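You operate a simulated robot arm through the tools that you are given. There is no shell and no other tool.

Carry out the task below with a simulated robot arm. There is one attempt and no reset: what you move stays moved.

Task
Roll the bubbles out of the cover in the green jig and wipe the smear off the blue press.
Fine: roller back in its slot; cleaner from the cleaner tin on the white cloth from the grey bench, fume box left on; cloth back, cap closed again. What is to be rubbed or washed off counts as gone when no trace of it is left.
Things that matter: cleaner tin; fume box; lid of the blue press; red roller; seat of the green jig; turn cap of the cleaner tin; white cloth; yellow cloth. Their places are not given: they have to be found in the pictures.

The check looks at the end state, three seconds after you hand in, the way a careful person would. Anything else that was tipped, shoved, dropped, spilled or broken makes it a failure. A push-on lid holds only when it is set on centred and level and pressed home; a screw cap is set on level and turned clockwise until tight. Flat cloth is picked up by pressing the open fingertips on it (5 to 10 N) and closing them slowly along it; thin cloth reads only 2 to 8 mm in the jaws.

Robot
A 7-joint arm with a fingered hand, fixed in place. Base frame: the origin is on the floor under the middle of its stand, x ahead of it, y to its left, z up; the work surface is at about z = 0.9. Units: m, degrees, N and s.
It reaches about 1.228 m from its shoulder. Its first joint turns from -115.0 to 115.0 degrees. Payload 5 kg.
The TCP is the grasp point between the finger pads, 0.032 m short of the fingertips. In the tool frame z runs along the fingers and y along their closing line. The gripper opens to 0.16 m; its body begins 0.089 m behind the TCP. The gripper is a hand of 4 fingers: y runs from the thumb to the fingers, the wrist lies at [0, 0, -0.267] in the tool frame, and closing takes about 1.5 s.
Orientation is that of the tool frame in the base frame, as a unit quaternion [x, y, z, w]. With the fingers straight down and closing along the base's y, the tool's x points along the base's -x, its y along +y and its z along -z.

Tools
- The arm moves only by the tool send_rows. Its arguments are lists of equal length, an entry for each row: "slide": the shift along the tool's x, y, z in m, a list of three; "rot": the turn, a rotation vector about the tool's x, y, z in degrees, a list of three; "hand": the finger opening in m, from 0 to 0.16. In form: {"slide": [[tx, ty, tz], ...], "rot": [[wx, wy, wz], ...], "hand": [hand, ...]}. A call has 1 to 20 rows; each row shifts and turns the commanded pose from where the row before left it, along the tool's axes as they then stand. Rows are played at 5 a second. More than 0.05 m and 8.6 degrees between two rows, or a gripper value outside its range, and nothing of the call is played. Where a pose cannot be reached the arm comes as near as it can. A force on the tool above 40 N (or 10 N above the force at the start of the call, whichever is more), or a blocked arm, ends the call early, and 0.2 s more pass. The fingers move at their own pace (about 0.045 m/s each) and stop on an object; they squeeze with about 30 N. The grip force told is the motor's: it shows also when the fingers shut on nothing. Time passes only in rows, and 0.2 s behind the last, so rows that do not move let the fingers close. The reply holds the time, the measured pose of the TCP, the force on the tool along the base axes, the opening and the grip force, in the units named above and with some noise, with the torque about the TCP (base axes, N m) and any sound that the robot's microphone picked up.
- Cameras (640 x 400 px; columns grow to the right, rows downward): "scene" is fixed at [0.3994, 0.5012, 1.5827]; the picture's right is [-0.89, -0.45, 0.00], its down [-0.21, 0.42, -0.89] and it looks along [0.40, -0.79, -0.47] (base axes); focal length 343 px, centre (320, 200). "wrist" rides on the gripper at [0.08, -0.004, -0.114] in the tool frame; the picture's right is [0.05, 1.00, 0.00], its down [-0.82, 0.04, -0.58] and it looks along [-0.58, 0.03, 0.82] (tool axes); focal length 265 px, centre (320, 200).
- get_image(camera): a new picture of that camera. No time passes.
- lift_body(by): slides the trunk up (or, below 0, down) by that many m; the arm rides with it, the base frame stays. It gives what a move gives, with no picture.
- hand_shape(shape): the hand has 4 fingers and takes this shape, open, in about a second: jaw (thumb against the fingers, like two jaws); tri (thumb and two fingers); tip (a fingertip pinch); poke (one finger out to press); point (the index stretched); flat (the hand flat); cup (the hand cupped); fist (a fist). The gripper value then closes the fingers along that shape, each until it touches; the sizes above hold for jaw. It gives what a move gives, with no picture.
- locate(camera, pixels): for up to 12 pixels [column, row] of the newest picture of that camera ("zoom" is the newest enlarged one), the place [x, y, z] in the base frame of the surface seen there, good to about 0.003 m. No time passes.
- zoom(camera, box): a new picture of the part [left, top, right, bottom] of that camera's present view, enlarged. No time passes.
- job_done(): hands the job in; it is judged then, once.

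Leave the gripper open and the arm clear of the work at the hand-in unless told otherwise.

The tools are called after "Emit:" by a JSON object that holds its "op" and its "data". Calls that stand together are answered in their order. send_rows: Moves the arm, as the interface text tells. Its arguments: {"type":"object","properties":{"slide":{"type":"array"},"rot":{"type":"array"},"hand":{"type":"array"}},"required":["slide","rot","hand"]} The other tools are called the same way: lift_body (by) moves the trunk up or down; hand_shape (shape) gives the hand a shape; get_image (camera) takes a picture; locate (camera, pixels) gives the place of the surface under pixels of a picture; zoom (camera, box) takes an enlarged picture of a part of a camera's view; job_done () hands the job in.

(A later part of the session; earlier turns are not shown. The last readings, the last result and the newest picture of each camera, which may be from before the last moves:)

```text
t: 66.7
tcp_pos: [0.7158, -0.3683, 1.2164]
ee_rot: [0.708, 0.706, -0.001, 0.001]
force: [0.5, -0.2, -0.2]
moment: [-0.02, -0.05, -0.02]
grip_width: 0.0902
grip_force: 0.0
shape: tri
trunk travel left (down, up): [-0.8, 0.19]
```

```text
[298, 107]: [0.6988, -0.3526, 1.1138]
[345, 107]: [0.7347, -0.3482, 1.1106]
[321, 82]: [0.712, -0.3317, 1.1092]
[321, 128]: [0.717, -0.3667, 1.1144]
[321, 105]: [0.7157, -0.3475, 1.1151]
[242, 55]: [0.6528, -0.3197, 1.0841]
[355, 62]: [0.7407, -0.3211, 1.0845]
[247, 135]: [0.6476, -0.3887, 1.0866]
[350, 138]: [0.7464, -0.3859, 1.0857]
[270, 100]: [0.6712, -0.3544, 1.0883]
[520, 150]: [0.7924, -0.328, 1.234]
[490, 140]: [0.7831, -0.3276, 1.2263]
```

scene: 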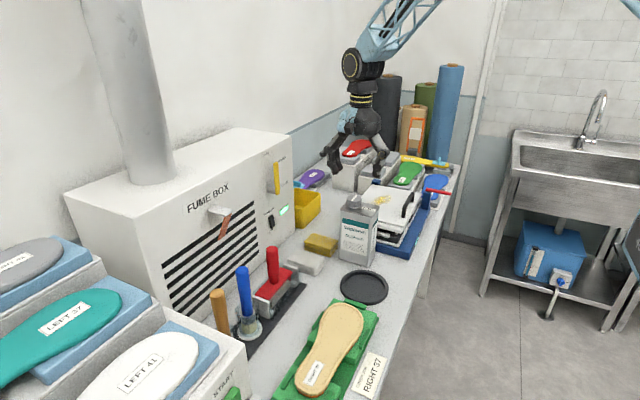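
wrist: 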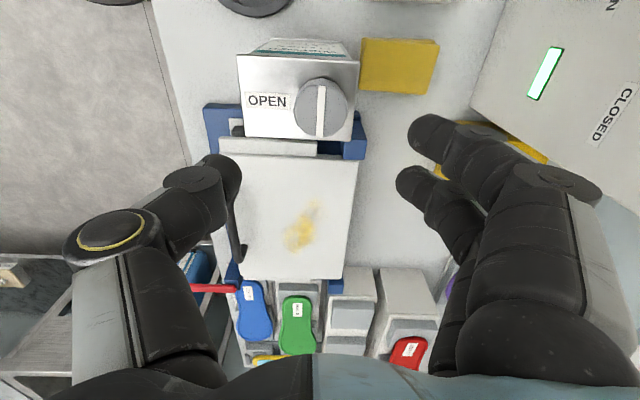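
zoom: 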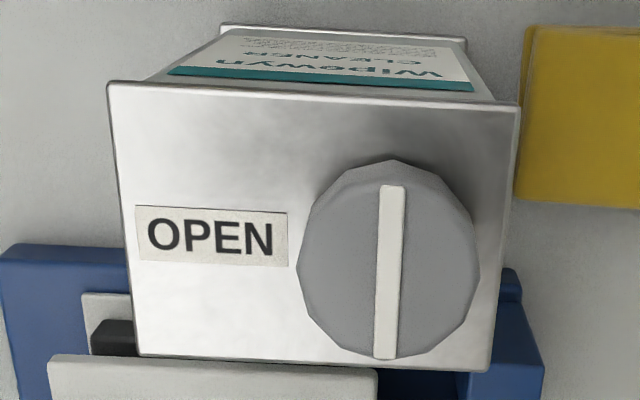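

Cap centre refined to (0.7165, -0.354). I'll shift slightly and lower to TCP z≈1.124, putting the fingertips just above the tin top.

Emit:
{"op": "send_rows", "data": {"slide": [[0.004, 0.0007, 0.02], [0, 0, 0.03], [0, 0, 0.025], [0, 0, 0.012], [0, 0, 0.005], [0, 0, 0]], "rot": [[0, 0, 0], [0, 0, 0], [0, 0, 0], [0, 0, 0], [0, 0, 0], [0, 0, 0]], "hand": [0.08, 0.08, 0.08, 0.08, 0.08, 0.08]}}

Emit:
{"op": "get_image", "data": {"camera": "wrist"}}

Emit:
{"op": "zoom", "data": {"camera": "scene", "box": [310, 120, 430, 280]}}

```text
t: 68.1
tcp_pos: [0.7155, -0.3633, 1.1251]
ee_rot: [0.708, 0.706, -0.002, 0.002]
force: [0.0, -0.7, -0.3]
moment: [0.0, 0.02, -0.03]
grip_width: 0.0805
grip_force: 0.1
shape: tri
trunk travel left (down, up): [-0.8, 0.19]
```

```text
taken
```

wrist: 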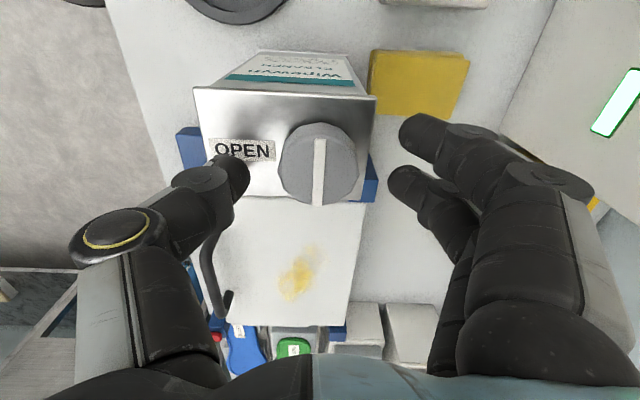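

```text
2.50 times, centred on (370, 200) of scene
```

zoom: 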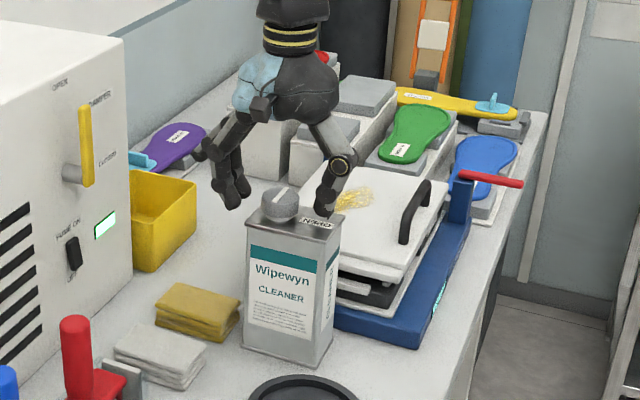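

The cap sits between the thumb and two fingers. I'll close slowly.

Emit:
{"op": "send_rows", "data": {"slide": [[0, 0, 0], [0, 0, 0], [0, 0, 0], [0, 0, 0], [0, 0, 0], [0, 0, 0], [0, 0, 0]], "rot": [[0, 0, 0], [0, 0, 0], [0, 0, 0], [0, 0, 0], [0, 0, 0], [0, 0, 0], [0, 0, 0]], "hand": [0.065, 0.055, 0.047, 0.04, 0.035, 0.03, 0.03]}}

Emit:
{"op": "get_image", "data": {"camera": "wrist"}}

Emit:
{"op": "zoom", "data": {"camera": "scene", "box": [330, 160, 410, 270]}}

```text
t: 69.7
tcp_pos: [0.7154, -0.3637, 1.1249]
ee_rot: [0.708, 0.707, -0.002, 0.0]
force: [0.2, -0.9, -1.9]
moment: [-0.01, -0.03, -0.03]
grip_width: 0.0321
grip_force: 30.4
shape: tri
trunk travel left (down, up): [-0.8, 0.19]
```

```text
taken
```

wrist: 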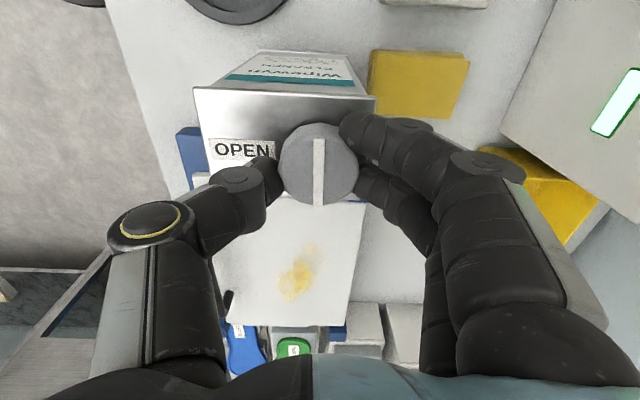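

```text
3.64 times, centred on (370, 215) of scene
```

zoom: 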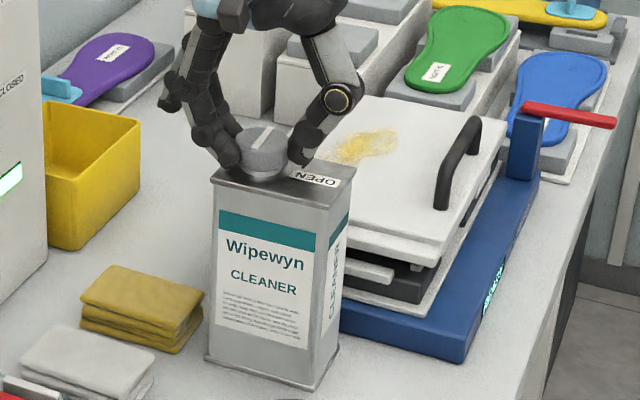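

A clean three-point hold on the cap. I'll turn it counter-clockwise about 33° first, pivoting on the cap axis, and check that the tin stays put.

Emit:
{"op": "send_rows", "data": {"slide": [[0, 0.0014, 0], [0, 0.0014, 0], [0, 0.0014, 0], [0, 0.0014, 0], [0, 0, 0]], "rot": [[0, 0, -8.182], [0, 0, -8.182], [0, 0, -8.182], [0, 0, -8.182], [0, 0, 0]], "hand": [0.025, 0.025, 0.025, 0.025, 0.025]}}

Emit:
{"op": "get_image", "data": {"camera": "wrist"}}

Emit:
{"op": "zoom", "data": {"camera": "scene", "box": [330, 160, 410, 270]}}

```text
t: 70.9
tcp_pos: [0.7213, -0.3627, 1.1243]
ee_rot: [0.479, 0.878, -0.002, 0.001]
force: [-2.0, 2.9, 3.6]
moment: [0.16, 0.04, -0.01]
grip_width: 0.0315
grip_force: 29.7
shape: tri
trunk travel left (down, up): [-0.8, 0.19]
```

```text
taken
```

wrist: 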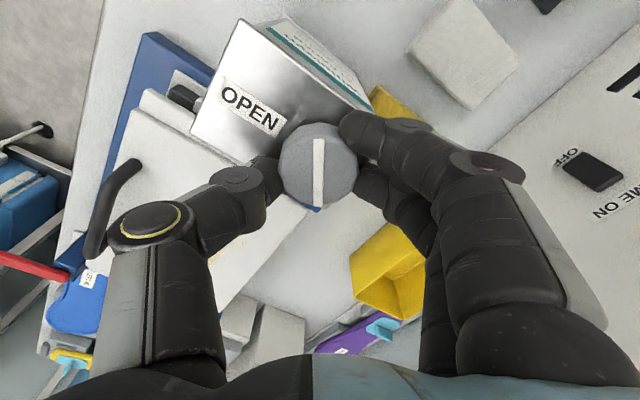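

```text
3.64 times, centred on (370, 215) of scene
```

zoom: 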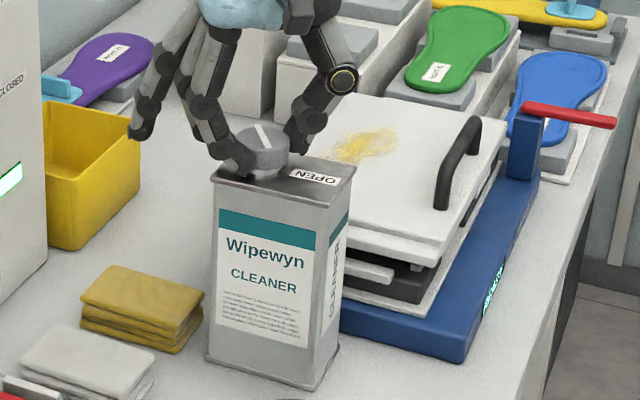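

The cap turns with the hand while the tin stays still. I'll continue another 57° so the line points at OPEN.

Emit:
{"op": "send_rows", "data": {"slide": [[0, 0.0014, 0], [0, 0.0014, 0], [0, 0.0014, 0], [0, 0.0014, 0], [0, 0.0014, 0], [0, 0.0014, 0], [0, 0.0014, 0], [0, 0, 0]], "rot": [[0, 0, -8.182], [0, 0, -8.182], [0, 0, -8.182], [0, 0, -8.182], [0, 0, -8.182], [0, 0, -8.182], [0, 0, -8.182], [0, 0, 0]], "hand": [0.025, 0.025, 0.025, 0.025, 0.025, 0.025, 0.025, 0.025]}}

Emit:
{"op": "get_image", "data": {"camera": "wrist"}}

Emit:
{"op": "zoom", "data": {"camera": "scene", "box": [330, 160, 410, 270]}}

```text
t: 72.7
tcp_pos: [0.7261, -0.3552, 1.1244]
ee_rot: [0.001, 1.0, -0.002, 0.0]
force: [-2.6, 2.6, 2.9]
moment: [0.12, 0.17, -0.09]
grip_width: 0.0312
grip_force: 29.8
shape: tri
trunk travel left (down, up): [-0.8, 0.19]
```

```text
taken
```

wrist: 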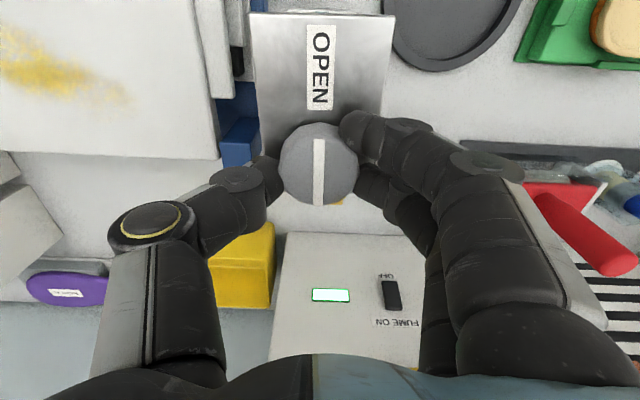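

```text
3.64 times, centred on (370, 215) of scene
```

zoom: 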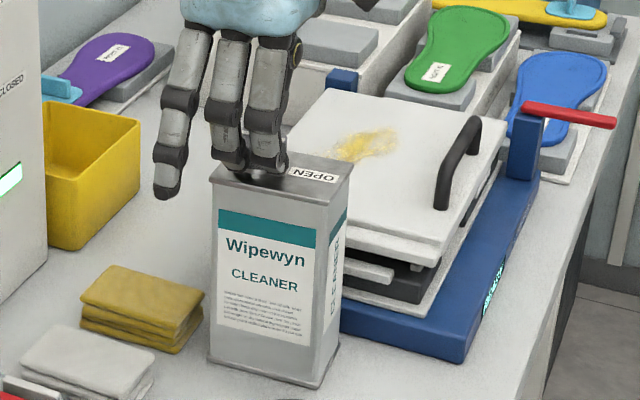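

The white line now points at OPEN. I'll release the cap, lift, and look.

Emit:
{"op": "send_rows", "data": {"slide": [[0, 0, 0], [0, 0, 0], [0, 0, 0], [0, 0, 0], [0, 0, -0.02], [0, 0, -0.03], [0, 0, -0.03], [0.02, 0, -0.03], [0.03, 0, -0.03], [0.03, 0, -0.02]], "rot": [[0, 0, 0], [0, 0, 0], [0, 0, 0], [0, 0, 0], [0, 0, 0], [0, 0, 0], [0, 0, 0], [0, 0, 0], [0, 0, 0], [0, 0, 0]], "hand": [0.04, 0.06, 0.08, 0.08, 0.08, 0.08, 0.08, 0.1, 0.12, 0.16]}}

Emit:
{"op": "get_image", "data": {"camera": "wrist"}}

Emit:
{"op": "zoom", "data": {"camera": "wrist", "box": [250, 60, 400, 220]}}

Emit:
{"op": "zoom", "data": {"camera": "scene", "box": [330, 160, 410, 270]}}

```text
t: 74.9
tcp_pos: [0.6447, -0.3532, 1.2861]
ee_rot: [0.001, 1.0, -0.002, 0.0]
force: [-1.3, 0.9, 0.2]
moment: [0.02, -0.05, -0.04]
grip_width: 0.1461
grip_force: 0.0
shape: tri
trunk travel left (down, up): [-0.8, 0.19]
```

```text
taken
```

wrist: 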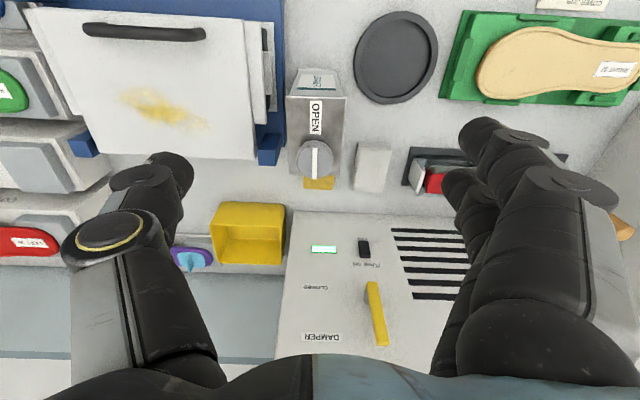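

```text
2.50 times, centred on (325, 140) of wrist
```

zoom: 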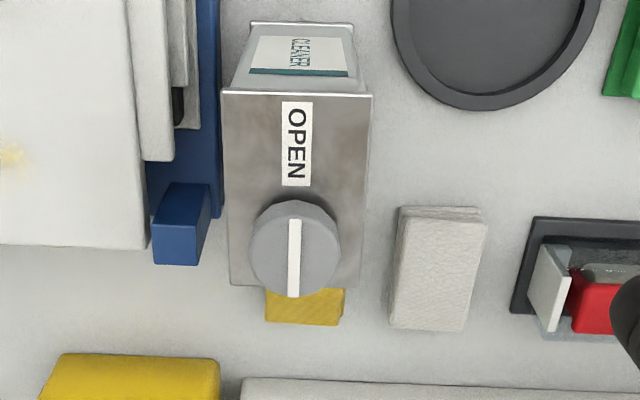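

```text
3.64 times, centred on (370, 215) of scene
```

zoom: 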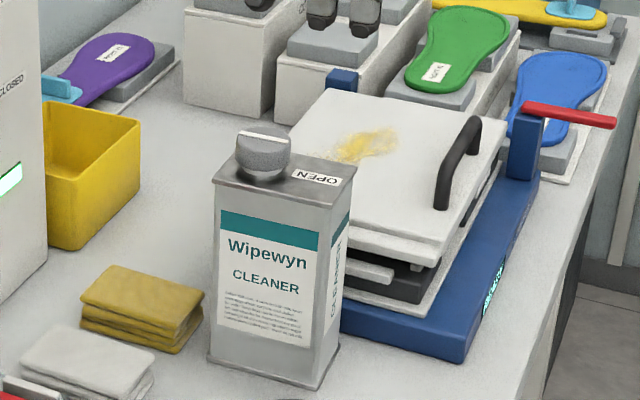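

The cap reads OPEN, is still attached, and the tin stands in place. Now I need a side grip so the tin can be tipped. I'll go to the "jaw" shape, turn the hand 180° with the camera ending on top, and pitch it up to point forward (+x), all up here in free space.

Emit:
{"op": "hand_shape", "data": {"shape": "jaw"}}

Emit:
{"op": "send_rows", "data": {"slide": [[0.02, 0, 0], [0.02, 0, 0], [0, 0, 0], [0, 0, 0], [0, 0, 0], [0, 0, 0], [0, 0, 0], [0, 0, 0], [0, 0, 0], [0, 0, 0], [0, 0, 0], [0, 0, 0], [0, 0, 0]], "rot": [[0, 0, 8.182], [0, 0, 8.182], [0, 0, 8.182], [0, 0, 8.182], [0, 0, 8.182], [0, 0, 8.182], [0, 0, 8.182], [0, 0, 8.182], [0, 0, 8.182], [0, 0, 8.182], [0, 0, 8.182], [0, 0, 8.182], [0, 0, 8.182]], "hand": [0.16, 0.16, 0.16, 0.16, 0.16, 0.16, 0.16, 0.16, 0.16, 0.16, 0.16, 0.16, 0.16]}}

Emit:
{"op": "send_rows", "data": {"slide": [[0, 0, 0], [0, 0, 0], [0, 0, 0], [0, 0, 0], [0, 0, 0], [0, 0, 0], [0, 0, 0], [0, 0, 0], [0, 0, 0], [0, 0, 0]], "rot": [[0, 0, 8.182], [0, 0, 8.182], [0, 0, 8.182], [0, 0, 8.182], [0, 0, 8.182], [0, 0, 8.182], [0, 0, 8.182], [0, 0, 8.182], [0, 0, 8.182], [0, 0, 0]], "hand": [0.16, 0.16, 0.16, 0.16, 0.16, 0.16, 0.16, 0.16, 0.16, 0.16]}}

Emit:
{"op": "get_image", "data": {"camera": "scene"}}

```text
t: 75.8
tcp_pos: [0.6465, -0.3529, 1.2861]
ee_rot: [0.001, 1.0, -0.002, 0.0]
force: [-1.1, 0.3, -0.1]
moment: [-0.02, -0.05, 0.03]
grip_width: 0.16
grip_force: 0.1
shape: jaw
trunk travel left (down, up): [-0.8, 0.19]
```

```text
t: 78.6
tcp_pos: [0.6066, -0.3524, 1.2854]
ee_rot: [0.802, 0.598, -0.001, 0.001]
force: [0.0, 0.1, -0.3]
moment: [-0.02, 0.0, 0.03]
grip_width: 0.1597
grip_force: 0.1
shape: jaw
trunk travel left (down, up): [-0.8, 0.19]
```

```text
t: 80.8
tcp_pos: [0.6067, -0.3528, 1.2847]
ee_rot: [1.0, -0.002, 0.0, 0.001]
force: [-0.5, -0.4, 0.0]
moment: [-0.02, 0.0, 0.03]
grip_width: 0.1597
grip_force: 0.2
shape: jaw
trunk travel left (down, up): [-0.8, 0.19]
```

```text
taken
```

scene: 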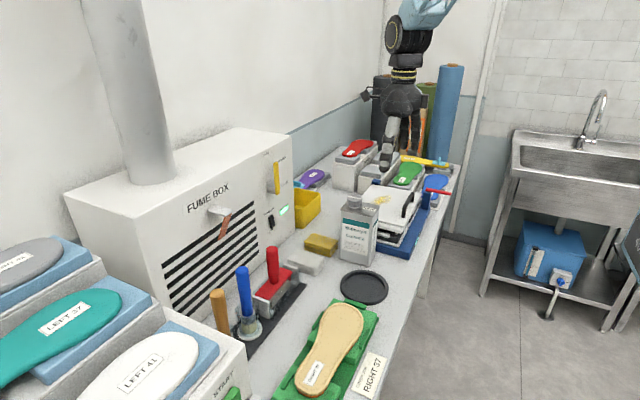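

Yaw done. Now I'll pitch the hand up to horizontal, pointing +x.

Emit:
{"op": "send_rows", "data": {"slide": [[0, 0, 0], [0, 0, 0], [0, 0, 0], [0, 0, 0], [0, 0, 0], [0, 0, 0], [0, 0, 0], [0, 0, 0], [0, 0, 0], [0, 0, 0], [0, 0, 0], [0, 0, 0]], "rot": [[0, 8.182, 0], [0, 8.182, 0], [0, 8.182, 0], [0, 8.182, 0], [0, 8.182, 0], [0, 8.182, 0], [0, 8.182, 0], [0, 8.182, 0], [0, 8.182, 0], [0, 8.182, 0], [0, 8.182, 0], [0, 0, 0]], "hand": [0.16, 0.16, 0.16, 0.16, 0.16, 0.16, 0.16, 0.16, 0.16, 0.16, 0.16, 0.16]}}

Emit:
{"op": "get_image", "data": {"camera": "scene"}}

Emit:
{"op": "get_image", "data": {"camera": "wrist"}}

```text
t: 83.4
tcp_pos: [0.6061, -0.3516, 1.2855]
ee_rot: [0.707, 0.0, 0.707, 0.002]
force: [-0.4, 0.5, 0.8]
moment: [0.02, -0.03, 0.03]
grip_width: 0.1598
grip_force: 0.1
shape: jaw
trunk travel left (down, up): [-0.8, 0.19]
```

```text
taken
```

scene: 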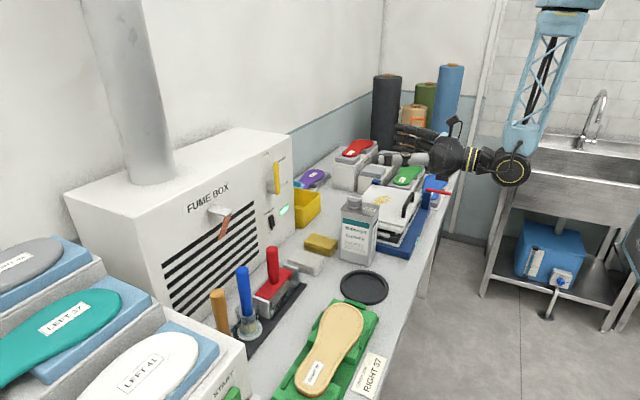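

```text
taken
```

wrist: 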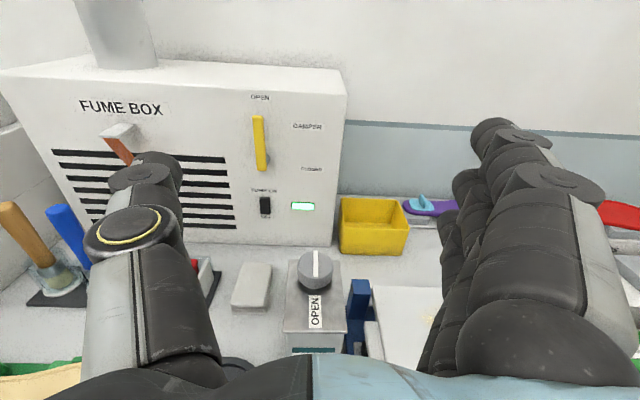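

Reachable. Now I'll measure what lies beside the tin on the press side (the blue post, lid edge and handle) before bringing the fingers in there.

Emit:
{"op": "zoom", "data": {"camera": "wrist", "box": [220, 230, 460, 360]}}

Emit:
{"op": "locate", "data": {"camera": "wrist", "pixels": [[350, 285], [365, 285], [350, 315], [370, 315], [358, 340], [375, 292], [375, 340], [380, 320], [340, 335], [290, 265], [330, 262], [345, 352]]}}

Emit:
{"op": "zoom", "data": {"camera": "scene", "box": [350, 160, 460, 270]}}

Emit:
{"op": "locate", "data": {"camera": "zoom", "pixels": [[30, 130], [300, 210], [250, 290], [200, 340], [160, 290], [345, 150], [340, 200], [370, 120], [300, 330], [160, 130], [100, 130], [150, 230]]}}

```text
2.67 times, centred on (340, 295) of wrist
```

zoom: 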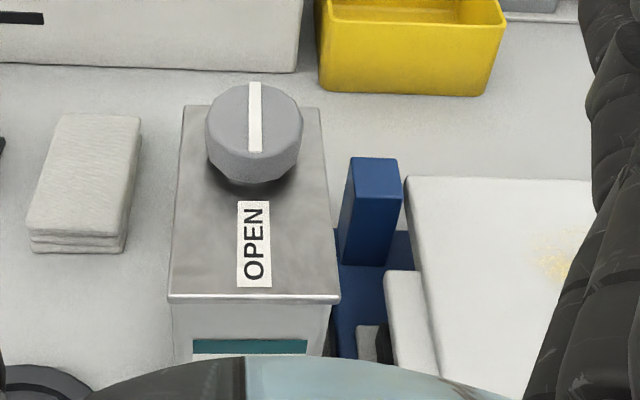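

```text
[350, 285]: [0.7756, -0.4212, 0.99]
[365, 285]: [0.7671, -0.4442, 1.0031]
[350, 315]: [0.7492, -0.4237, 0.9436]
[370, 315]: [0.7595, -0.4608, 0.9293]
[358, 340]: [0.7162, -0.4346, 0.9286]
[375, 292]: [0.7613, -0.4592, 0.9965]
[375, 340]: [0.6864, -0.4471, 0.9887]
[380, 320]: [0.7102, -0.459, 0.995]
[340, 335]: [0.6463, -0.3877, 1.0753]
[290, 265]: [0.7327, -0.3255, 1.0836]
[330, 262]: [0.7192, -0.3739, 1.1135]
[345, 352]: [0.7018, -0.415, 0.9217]
```

```text
3.64 times, centred on (405, 215) of scene
```

zoom: 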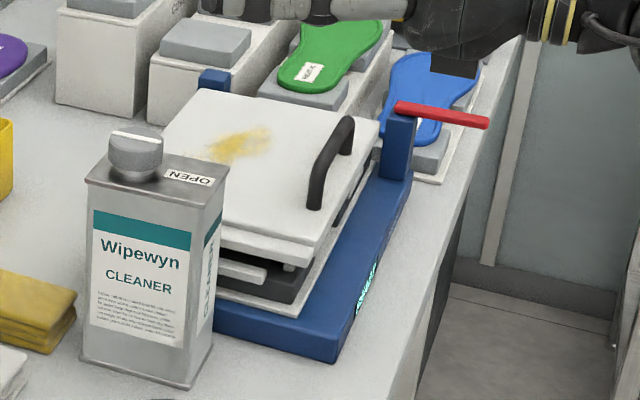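

```text
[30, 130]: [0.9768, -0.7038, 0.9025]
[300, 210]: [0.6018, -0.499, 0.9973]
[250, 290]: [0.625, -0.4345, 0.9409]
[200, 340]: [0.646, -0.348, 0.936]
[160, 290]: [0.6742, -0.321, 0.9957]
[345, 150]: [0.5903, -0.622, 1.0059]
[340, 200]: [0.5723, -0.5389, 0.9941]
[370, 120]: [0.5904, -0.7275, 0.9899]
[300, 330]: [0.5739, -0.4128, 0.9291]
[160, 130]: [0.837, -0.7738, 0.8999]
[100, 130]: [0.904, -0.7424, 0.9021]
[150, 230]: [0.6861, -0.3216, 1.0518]
```

The press's post top is at z≈1.003, its lower plate edge at y≈-0.447 and lid edge at y≈-0.459. It's safer to have only the thumb on the press side, which means camera-down orientation, then tip toward +y. I'll test here that the wrist can roll that far: first -180°, then another -105°.

Emit:
{"op": "send_rows", "data": {"slide": [[0, 0, 0], [0, 0, 0], [0, 0, 0], [0, 0, 0], [0, 0, 0], [0, 0, 0], [0, 0, 0], [0, 0, 0], [0, 0, 0], [0, 0, 0], [0, 0, 0], [0, 0, 0], [0, 0, 0], [0, 0, 0], [0, 0, 0], [0, 0, 0], [0, 0, 0], [0, 0, 0], [0, 0, 0], [0, 0, 0]], "rot": [[0, 0, -8.5], [0, 0, -8.5], [0, 0, -8.5], [0, 0, -8.5], [0, 0, -8.5], [0, 0, -8.5], [0, 0, -8.5], [0, 0, -8.5], [0, 0, -8.5], [0, 0, -8.5], [0, 0, -8.5], [0, 0, -8.5], [0, 0, -8.5], [0, 0, -8.5], [0, 0, -8.5], [0, 0, -8.5], [0, 0, -8.5], [0, 0, -8.5], [0, 0, -8.5], [0, 0, -8.5]], "hand": [0.16, 0.16, 0.16, 0.16, 0.16, 0.16, 0.16, 0.16, 0.16, 0.16, 0.16, 0.16, 0.16, 0.16, 0.16, 0.16, 0.16, 0.16, 0.16, 0.16]}}

Emit:
{"op": "send_rows", "data": {"slide": [[0, 0, 0], [0, 0, 0], [0, 0, 0], [0, 0, 0], [0, 0, 0], [0, 0, 0], [0, 0, 0], [0, 0, 0], [0, 0, 0], [0, 0, 0], [0, 0, 0], [0, 0, 0], [0, 0, 0], [0, 0, 0], [0, 0, 0]], "rot": [[0, 0, -5], [0, 0, -5], [0, 0, -8.5], [0, 0, -8.5], [0, 0, -8.5], [0, 0, -8.5], [0, 0, -8.5], [0, 0, -8.5], [0, 0, -8.5], [0, 0, -8.5], [0, 0, -8.5], [0, 0, -8.5], [0, 0, -8.5], [0, 0, -6.5], [0, 0, 0]], "hand": [0.16, 0.16, 0.16, 0.16, 0.16, 0.16, 0.16, 0.16, 0.16, 0.16, 0.16, 0.16, 0.16, 0.16, 0.16]}}

Emit:
{"op": "get_image", "data": {"camera": "scene"}}

```text
t: 87.6
tcp_pos: [0.6627, -0.3944, 1.4868]
ee_rot: [0.079, 0.734, 0.081, 0.67]
force: [-0.3, 0.8, 0.4]
moment: [0.0, 0.04, -0.01]
grip_width: 0.16
grip_force: 0.0
shape: jaw
out of reach, approached as far as the arm can: row 14, 15, 16, 17, 18, 19, 20
trunk travel left (down, up): [-0.8, 0.19]
```

```text
t: 90.8
tcp_pos: [0.7237, -0.2425, 1.7189]
ee_rot: [-0.256, 0.748, -0.268, 0.551]
force: [-0.3, 0.2, -0.1]
moment: [0.03, 0.01, -0.01]
grip_width: 0.1599
grip_force: 0.1
shape: jaw
out of reach, approached as far as the arm can: row 1, 2, 3, 4, 5, 6, 7, 8, 9, 10, 11, 12, 13, 14
trunk travel left (down, up): [-0.8, 0.19]
```

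```text
taken
```

scene: 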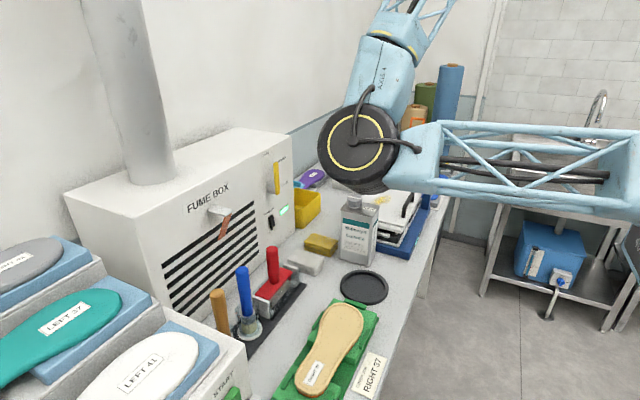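

The wrist can't roll that far in this pose (limit around -105° from camera-up), and the arm wandered up to z 1.72. I'll raise the trunk for clearance, then retrace the same rotation backward.

Emit:
{"op": "lift_body", "data": {"by": 0.12}}

Emit:
{"op": "send_rows", "data": {"slide": [[0, 0, 0], [0, 0, 0], [0, 0, 0], [0, 0, 0], [0, 0, 0], [0, 0, 0], [0, 0, 0], [0, 0, 0], [0, 0, 0], [0, 0, 0], [0, 0, 0], [0, 0, 0], [0, 0, 0], [0, 0, 0], [0, 0, 0]], "rot": [[0, 0, 6.5], [0, 0, 8.5], [0, 0, 8.5], [0, 0, 8.5], [0, 0, 8.5], [0, 0, 8.5], [0, 0, 8.5], [0, 0, 8.5], [0, 0, 8.5], [0, 0, 8.5], [0, 0, 8.5], [0, 0, 8.5], [0, 0, 5], [0, 0, 5], [0, 0, 0]], "hand": [0.16, 0.16, 0.16, 0.16, 0.16, 0.16, 0.16, 0.16, 0.16, 0.16, 0.16, 0.16, 0.16, 0.16, 0.16]}}

Emit:
{"op": "get_image", "data": {"camera": "scene"}}

```text
t: 92.3
tcp_pos: [0.7236, -0.2422, 1.839]
ee_rot: [-0.256, 0.748, -0.268, 0.551]
force: [0.5, 0.3, 0.9]
moment: [0.02, 0.03, -0.01]
grip_width: 0.1601
grip_force: 0.1
shape: jaw
trunk travel left (down, up): [-0.92, 0.07]
```

```text
t: 95.5
tcp_pos: [0.7233, -0.2427, 1.8389]
ee_rot: [0.466, 0.639, 0.299, 0.535]
force: [0.4, 0.5, -0.5]
moment: [-0.06, 0.01, -0.02]
grip_width: 0.1601
grip_force: 0.0
shape: jaw
trunk travel left (down, up): [-0.92, 0.07]
```

```text
taken
```

scene: 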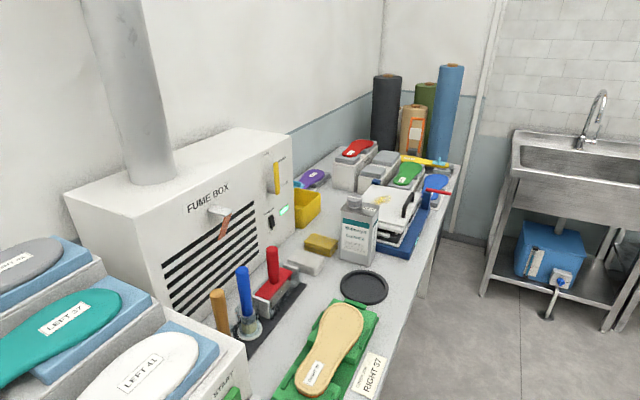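

Tracking restarted from where the arm ended, and all is reachable again. By my calculation the current orientation is about 114.5° short of camera-up, so I'll rotate back to camera-up in place, up here in free space.

Emit:
{"op": "send_rows", "data": {"slide": [[0, 0, 0], [0, 0, 0], [0, 0, 0], [0, 0, 0], [0, 0, 0], [0, 0, 0], [0, 0, 0], [0, 0, 0], [0, 0, 0], [0, 0, 0], [0, 0, 0], [0, 0, 0], [0, 0, 0], [0, 0, 0], [0, 0, 0]], "rot": [[-0.715, 1.148, 8.068], [-0.715, 1.148, 8.068], [-0.715, 1.148, 8.068], [-0.715, 1.148, 8.068], [-0.715, 1.148, 8.068], [-0.715, 1.148, 8.068], [-0.715, 1.148, 8.068], [-0.715, 1.148, 8.068], [-0.715, 1.148, 8.068], [-0.715, 1.148, 8.068], [-0.715, 1.148, 8.068], [-0.715, 1.148, 8.068], [-0.715, 1.148, 8.068], [-0.715, 1.148, 8.068], [0, 0, 0]], "hand": [0.16, 0.16, 0.16, 0.16, 0.16, 0.16, 0.16, 0.16, 0.16, 0.16, 0.16, 0.16, 0.16, 0.16, 0.16]}}

Emit:
{"op": "get_image", "data": {"camera": "scene"}}

Emit:
{"op": "get_image", "data": {"camera": "wrist"}}

```text
t: 98.7
tcp_pos: [0.7238, -0.243, 1.8389]
ee_rot: [0.707, 0.001, 0.707, -0.001]
force: [-0.2, 0.3, 0.2]
moment: [0.0, -0.04, 0.01]
grip_width: 0.1597
grip_force: 0.1
shape: jaw
trunk travel left (down, up): [-0.92, 0.07]
```

```text
taken
```

scene: 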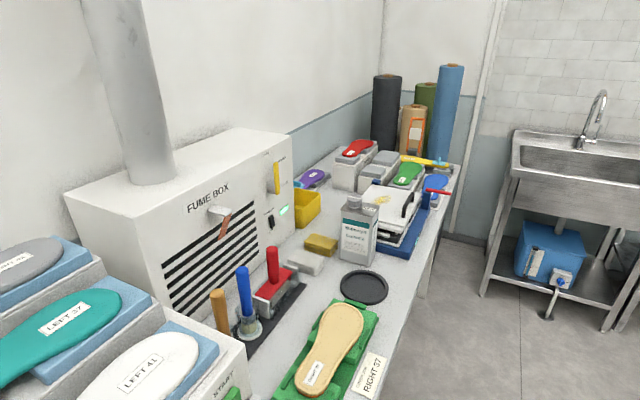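

```text
taken
```

wrist: 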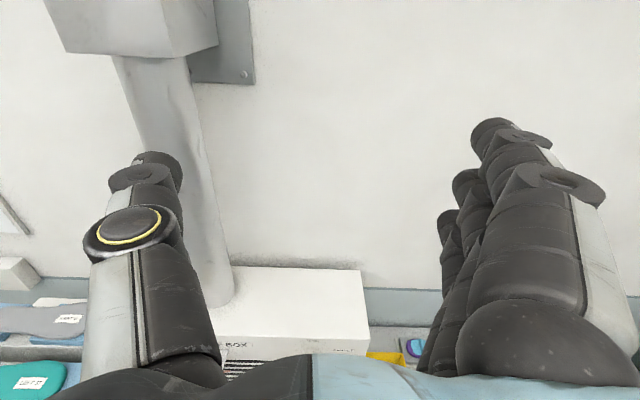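

Camera-up again. I'll move back to x≈0.50, y≈-0.354 up high, then start down.

Emit:
{"op": "send_rows", "data": {"slide": [[0, 0.02, -0.04], [0, 0.02, -0.04], [0, 0.02, -0.04], [0, 0.02, -0.04], [0, 0.02, -0.04], [0, 0.011, -0.024], [-0.04, 0, 0], [-0.04, 0, 0], [-0.04, 0, 0], [-0.04, 0, 0], [-0.04, 0, 0], [0, 0, 0]], "rot": [[0, 0, 0], [0, 0, 0], [0, 0, 0], [0, 0, 0], [0, 0, 0], [0, 0, 0], [0, 0, 0], [0, 0, 0], [0, 0, 0], [0, 0, 0], [0, 0, 0], [0, 0, 0]], "hand": [0.16, 0.16, 0.16, 0.16, 0.16, 0.16, 0.16, 0.16, 0.16, 0.16, 0.16, 0.16]}}

Emit:
{"op": "get_image", "data": {"camera": "scene"}}

```text
t: 101.3
tcp_pos: [0.4959, -0.3525, 1.6401]
ee_rot: [0.707, 0.001, 0.707, 0.0]
force: [0.0, -0.1, 0.8]
moment: [0.03, 0.01, -0.05]
grip_width: 0.1599
grip_force: 0.0
shape: jaw
trunk travel left (down, up): [-0.92, 0.07]
```

```text
taken
```

scene: 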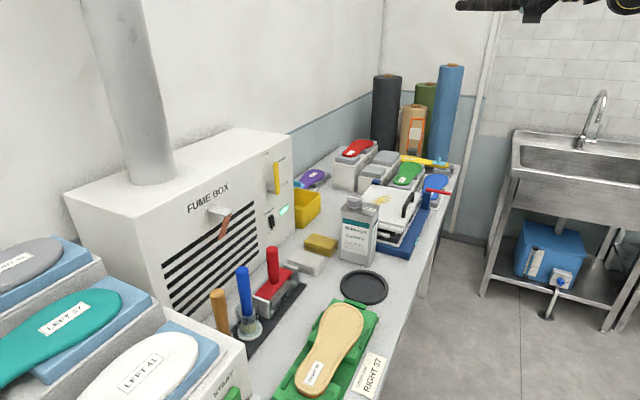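

Emit:
{"op": "lift_body", "data": {"by": -0.12}}

Emit:
{"op": "get_image", "data": {"camera": "scene"}}

Emit:
{"op": "get_image", "data": {"camera": "wrist"}}

```text
t: 102.8
tcp_pos: [0.4971, -0.3535, 1.5196]
ee_rot: [0.707, 0.0, 0.707, 0.001]
force: [0.8, 0.5, -0.6]
moment: [0.04, 0.04, 0.0]
grip_width: 0.1602
grip_force: 0.1
shape: jaw
trunk travel left (down, up): [-0.8, 0.19]
```

```text
taken
```

scene: 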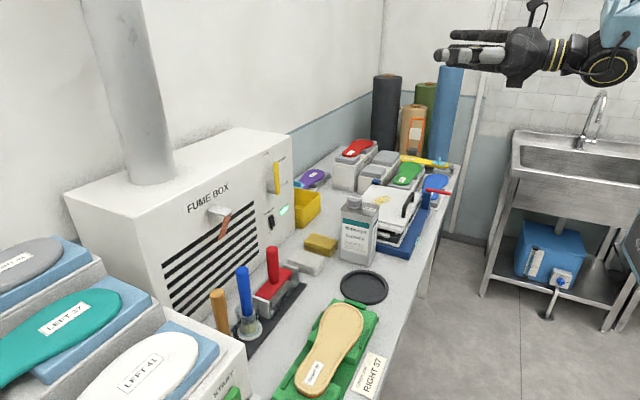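

```text
taken
```

wrist: 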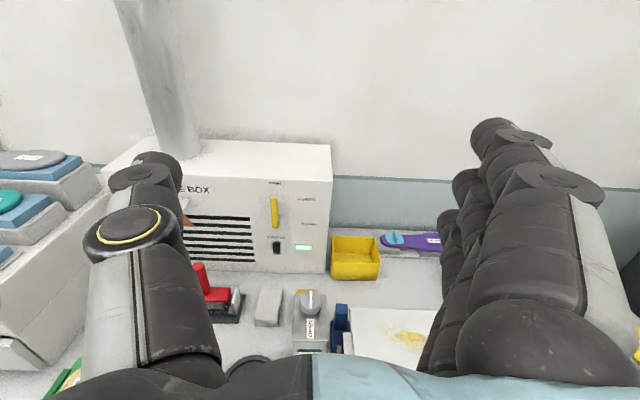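

Now I'll rehearse the pour pose without the tin: go to about (0.80, -0.30, 1.25) and test rolling toward +y in modest steps.

Emit:
{"op": "send_rows", "data": {"slide": [[-0.027, -0.005, 0.03], [-0.027, -0.005, 0.03], [-0.027, -0.005, 0.03], [-0.027, -0.005, 0.03], [-0.027, -0.005, 0.03], [-0.027, -0.005, 0.03], [-0.027, -0.005, 0.03], [-0.027, -0.005, 0.03], [-0.027, -0.005, 0.03], [-0.027, -0.005, 0.03], [0, 0, 0]], "rot": [[0, 0, 0], [0, 0, 0], [0, 0, 0], [0, 0, 0], [0, 0, 0], [0, 0, 0], [0, 0, 0], [0, 0, 0], [0, 0, 0], [0, 0, 0], [0, 0, 0]], "hand": [0.1, 0.1, 0.1, 0.1, 0.1, 0.1, 0.1, 0.1, 0.1, 0.1, 0.1]}}

Emit:
{"op": "send_rows", "data": {"slide": [[0, 0, 0], [0, 0, 0], [0, 0, 0], [0, 0, 0], [0, 0, 0], [0, 0, 0], [0, 0, 0], [0, 0, 0], [0, 0, 0], [0, 0, 0], [0, 0, 0]], "rot": [[0, 0, -8.5], [0, 0, -8.5], [0, 0, -8.5], [0, 0, -8.5], [0, 0, -8.5], [0, 0, -8.5], [0, 0, -8.5], [0, 0, -8.5], [0, 0, -8.5], [0, 0, -8.5], [0, 0, 0]], "hand": [0.1, 0.1, 0.1, 0.1, 0.1, 0.1, 0.1, 0.1, 0.1, 0.1, 0.1]}}

Emit:
{"op": "get_image", "data": {"camera": "scene"}}

```text
t: 105.2
tcp_pos: [0.7993, -0.3043, 1.2462]
ee_rot: [0.707, 0.0, 0.707, 0.001]
force: [-0.4, -0.8, 0.2]
moment: [-0.01, 0.01, 0.03]
grip_width: 0.1005
grip_force: 0.1
shape: jaw
trunk travel left (down, up): [-0.8, 0.19]
```

```text
t: 107.6
tcp_pos: [0.7959, -0.3041, 1.25]
ee_rot: [0.521, 0.479, 0.52, 0.479]
force: [0.3, -0.8, 1.1]
moment: [0.0, -0.02, 0.0]
grip_width: 0.1005
grip_force: 0.0
shape: jaw
trunk travel left (down, up): [-0.8, 0.19]
```

```text
taken
```

scene: 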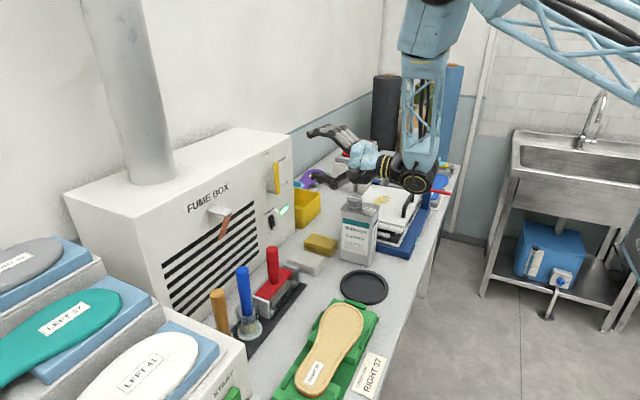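

-85° is reached cleanly. I'll test a bit further, to -110°.

Emit:
{"op": "send_rows", "data": {"slide": [[0, 0, 0], [0, 0, 0], [0, 0, 0], [0, 0, 0]], "rot": [[0, 0, -8.5], [0, 0, -8.5], [0, 0, -8], [0, 0, 0]], "hand": [0.1, 0.1, 0.1, 0.1]}}

```text
t: 108.6
tcp_pos: [0.7984, -0.3041, 1.25]
ee_rot: [0.405, 0.579, 0.405, 0.58]
force: [0.2, -0.4, 0.3]
moment: [0.0, 0.0, 0.03]
grip_width: 0.1008
grip_force: 0.1
shape: jaw
trunk travel left (down, up): [-0.8, 0.19]
```

-110° works. Two more small steps to know the margin.

Emit:
{"op": "send_rows", "data": {"slide": [[0, 0, 0], [0, 0, 0]], "rot": [[0, 0, -8], [0, 0, -8]], "hand": [0.1, 0.1]}}

```text
t: 109.2
tcp_pos: [0.7956, -0.3244, 1.27]
ee_rot: [0.321, 0.639, 0.33, 0.616]
force: [-0.2, 0.2, -0.2]
moment: [0.04, -0.01, -0.01]
grip_width: 0.1003
grip_force: 0.1
shape: jaw
out of reach, approached as far as the arm can: row 2
trunk travel left (down, up): [-0.8, 0.19]
```

The limit is around -120°, enough for pouring. I'll roll back to camera-up (+125.2°), then back off to x≈0.52 in front of the tin.

Emit:
{"op": "send_rows", "data": {"slide": [[0, 0, 0], [0, 0, 0], [0, 0, 0], [0, 0, 0], [0, 0, 0], [0, 0, 0], [0, 0, 0], [0, 0, 0], [0, 0, 0], [0, 0, 0], [0, 0, 0], [0, 0, 0], [0, 0, 0], [0, 0, 0], [0, 0, 0], [0, 0, 0]], "rot": [[-0.153, -0.06, 8.344], [-0.153, -0.06, 8.344], [-0.153, -0.06, 8.344], [-0.153, -0.06, 8.344], [-0.153, -0.06, 8.344], [-0.153, -0.06, 8.344], [-0.153, -0.06, 8.344], [-0.153, -0.06, 8.344], [-0.153, -0.06, 8.344], [-0.153, -0.06, 8.344], [-0.153, -0.06, 8.344], [-0.153, -0.06, 8.344], [-0.153, -0.06, 8.344], [-0.153, -0.06, 8.344], [-0.153, -0.06, 8.344], [0, 0, 0]], "hand": [0.1, 0.1, 0.1, 0.1, 0.1, 0.1, 0.1, 0.1, 0.1, 0.1, 0.1, 0.1, 0.1, 0.1, 0.1, 0.1]}}

Emit:
{"op": "send_rows", "data": {"slide": [[0, 0.004, -0.04], [0, 0.004, -0.04], [0, 0.004, -0.04], [0, 0.004, -0.04], [0, 0.004, -0.04], [0, 0.004, -0.04], [0, 0.005, -0.035], [0, 0, 0]], "rot": [[0, 0, 0], [0, 0, 0], [0, 0, 0], [0, 0, 0], [0, 0, 0], [0, 0, 0], [0, 0, 0], [0, 0, 0]], "hand": [0.1, 0.1, 0.1, 0.1, 0.1, 0.1, 0.1, 0.1]}}

Emit:
{"op": "get_image", "data": {"camera": "scene"}}

Emit:
{"op": "get_image", "data": {"camera": "wrist"}}

```text
t: 112.6
tcp_pos: [0.7955, -0.3219, 1.2683]
ee_rot: [0.7, -0.005, 0.714, 0.015]
force: [0.5, 0.0, -0.3]
moment: [-0.01, 0.0, -0.03]
grip_width: 0.1005
grip_force: 0.0
shape: jaw
trunk travel left (down, up): [-0.8, 0.19]
```

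```text
t: 114.4
tcp_pos: [0.5202, -0.3444, 1.2624]
ee_rot: [0.699, -0.003, 0.715, 0.014]
force: [-0.2, -0.6, 0.3]
moment: [-0.04, -0.02, 0.0]
grip_width: 0.1004
grip_force: 0.1
shape: jaw
trunk travel left (down, up): [-0.8, 0.19]
```

```text
taken
```

scene: 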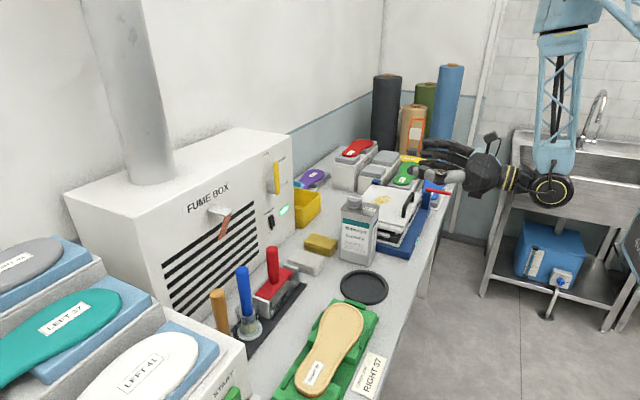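

```text
taken
```

wrist: 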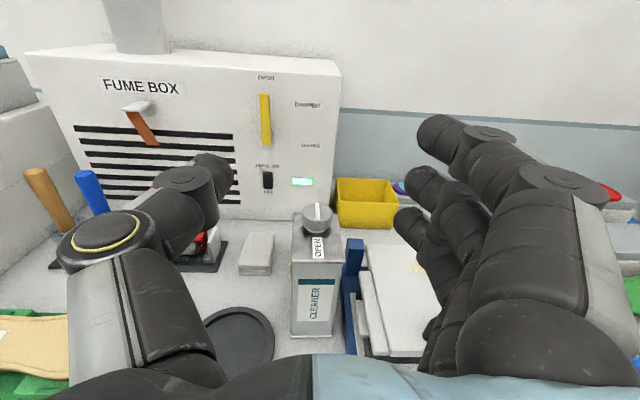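

A small orientation residual of about 1.4° needs correcting. I'll fix that, line up at y=-0.354, and come down in front of the tin to z≈1.045.

Emit:
{"op": "send_rows", "data": {"slide": [[0, 0.0096, 0], [-0.036, 0, 0], [-0.036, 0, 0], [-0.036, 0, 0], [-0.036, 0, 0], [-0.036, 0, 0], [-0.037, 0, 0], [0, 0, 0]], "rot": [[1.38, -1.3, 0.89], [0, 0, 0], [0, 0, 0], [0, 0, 0], [0, 0, 0], [0, 0, 0], [0, 0, 0], [0, 0, 0]], "hand": [0.09, 0.09, 0.09, 0.09, 0.09, 0.09, 0.09, 0.09]}}

Emit:
{"op": "get_image", "data": {"camera": "scene"}}

Emit:
{"op": "get_image", "data": {"camera": "wrist"}}

```text
t: 116.2
tcp_pos: [0.5206, -0.3541, 1.0471]
ee_rot: [0.707, -0.001, 0.707, 0.001]
force: [-0.3, -0.3, 0.2]
moment: [0.0, 0.01, -0.01]
grip_width: 0.0908
grip_force: 0.0
shape: jaw
trunk travel left (down, up): [-0.8, 0.19]
```

```text
taken
```

scene: 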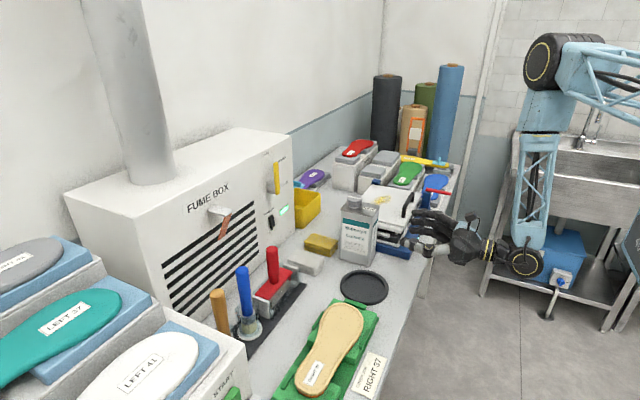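

```text
taken
```

wrist: 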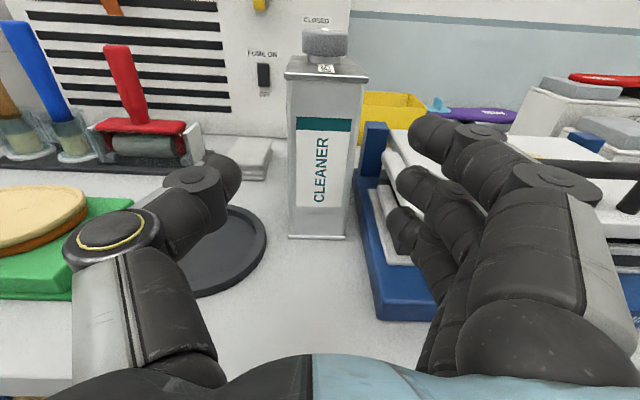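

The tin is straight ahead. I'll measure its front face edges and the press parts next to the finger path.

Emit:
{"op": "locate", "data": {"camera": "wrist", "pixels": [[291, 150], [352, 150], [291, 225], [345, 230], [288, 75], [365, 78], [325, 40], [375, 130], [385, 190], [385, 260], [400, 150], [640, 180]]}}

Emit:
{"op": "locate", "data": {"camera": "wrist", "pixels": [[420, 140], [405, 185], [395, 235], [480, 130], [560, 180], [500, 250], [225, 170], [110, 225], [390, 215], [430, 265]]}}

Emit:
{"op": "zoom", "data": {"camera": "scene", "box": [340, 170, 500, 280]}}

```text
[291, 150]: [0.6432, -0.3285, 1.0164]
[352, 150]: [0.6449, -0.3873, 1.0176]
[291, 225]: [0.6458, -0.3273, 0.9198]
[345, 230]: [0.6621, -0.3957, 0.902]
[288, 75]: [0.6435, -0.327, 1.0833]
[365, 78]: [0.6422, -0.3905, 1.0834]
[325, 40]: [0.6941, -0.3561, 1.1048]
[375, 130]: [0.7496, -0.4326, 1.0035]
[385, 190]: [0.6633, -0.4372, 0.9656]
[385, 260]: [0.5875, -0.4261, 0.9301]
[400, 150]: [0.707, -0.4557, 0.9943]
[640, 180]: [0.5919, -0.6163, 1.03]
```

```text
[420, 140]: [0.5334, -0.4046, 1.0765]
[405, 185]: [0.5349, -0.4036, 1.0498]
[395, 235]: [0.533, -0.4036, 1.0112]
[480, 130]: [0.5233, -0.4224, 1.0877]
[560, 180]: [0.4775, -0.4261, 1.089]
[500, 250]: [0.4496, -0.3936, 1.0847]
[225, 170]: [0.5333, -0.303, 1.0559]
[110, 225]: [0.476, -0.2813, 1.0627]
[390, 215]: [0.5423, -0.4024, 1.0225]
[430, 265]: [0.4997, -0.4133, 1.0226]
```

```text
3.64 times, centred on (420, 225) of scene
```

zoom: 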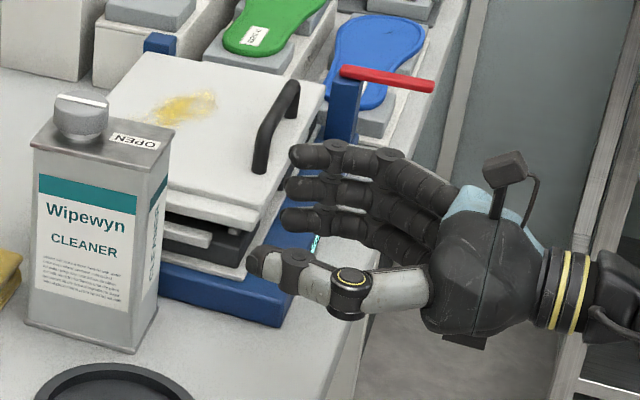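

Tin centre is y≈-0.358, front face x=0.644. The finger undersides (z≈0.995) clear the press plates. I'll shift 3 mm toward -y and slide forward around the tin.

Emit:
{"op": "send_rows", "data": {"slide": [[0, 0.003, 0.03], [0, 0, 0.04], [0, 0, 0.03], [0, 0, 0.03], [0, 0, 0.025], [0, 0, 0.02], [0, 0, 0]], "rot": [[0, 0, 0], [0, 0, 0], [0, 0, 0], [0, 0, 0], [0, 0, 0], [0, 0, 0], [0, 0, 0]], "hand": [0.09, 0.09, 0.09, 0.09, 0.09, 0.09, 0.09]}}

Emit:
{"op": "get_image", "data": {"camera": "wrist"}}

Emit:
{"op": "zoom", "data": {"camera": "scene", "box": [320, 170, 460, 280]}}

```text
t: 117.8
tcp_pos: [0.6959, -0.3573, 1.0459]
ee_rot: [0.708, 0.0, 0.706, 0.0]
force: [-0.3, 0.2, 0.0]
moment: [-0.03, -0.02, 0.04]
grip_width: 0.0907
grip_force: 0.0
shape: jaw
trunk travel left (down, up): [-0.8, 0.19]
```

```text
taken
```

wrist: 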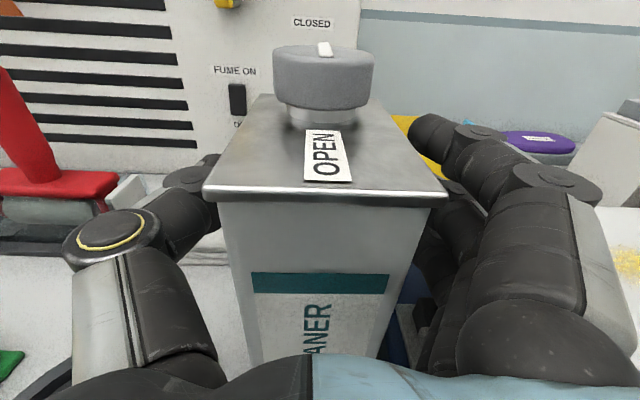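

```text
3.64 times, centred on (390, 225) of scene
```

zoom: 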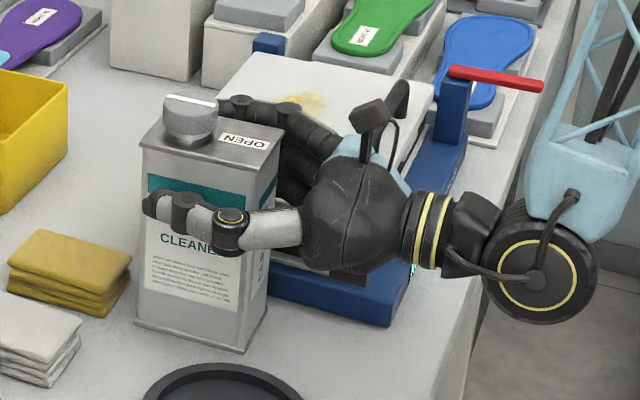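

The hand surrounds the tin. I'll lower 5 mm so the top finger bears on the tin wall, then close gently.

Emit:
{"op": "send_rows", "data": {"slide": [[-0.005, 0, 0], [0, 0, 0], [0, 0, 0], [0, 0, 0], [0, 0, 0], [0, 0, 0]], "rot": [[0, 0, 0], [0, 0, 0], [0, 0, 0], [0, 0, 0], [0, 0, 0], [0, 0, 0]], "hand": [0.09, 0.08, 0.07, 0.06, 0.05, 0.05]}}

Emit:
{"op": "get_image", "data": {"camera": "wrist"}}

Emit:
{"op": "zoom", "data": {"camera": "scene", "box": [320, 170, 460, 280]}}

```text
t: 119.2
tcp_pos: [0.6967, -0.3582, 1.041]
ee_rot: [0.707, 0.0, 0.707, 0.001]
force: [2.3, 0.2, 0.5]
moment: [0.01, 0.01, -0.03]
grip_width: 0.0619
grip_force: 29.6
shape: jaw
trunk travel left (down, up): [-0.8, 0.19]
```

```text
taken
```

wrist: 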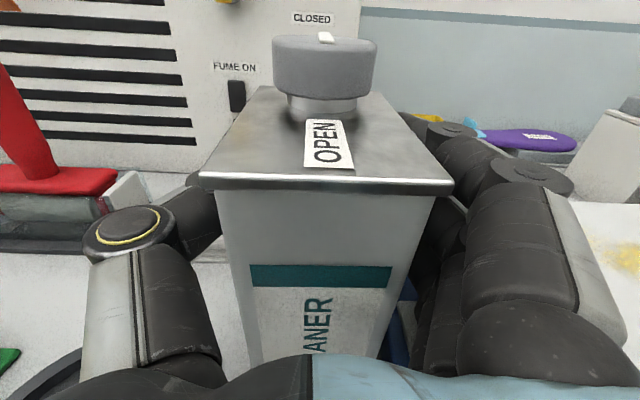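

```text
3.64 times, centred on (390, 225) of scene
```

zoom: 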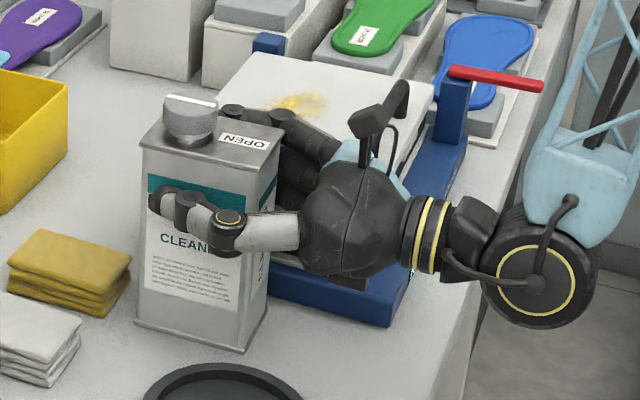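

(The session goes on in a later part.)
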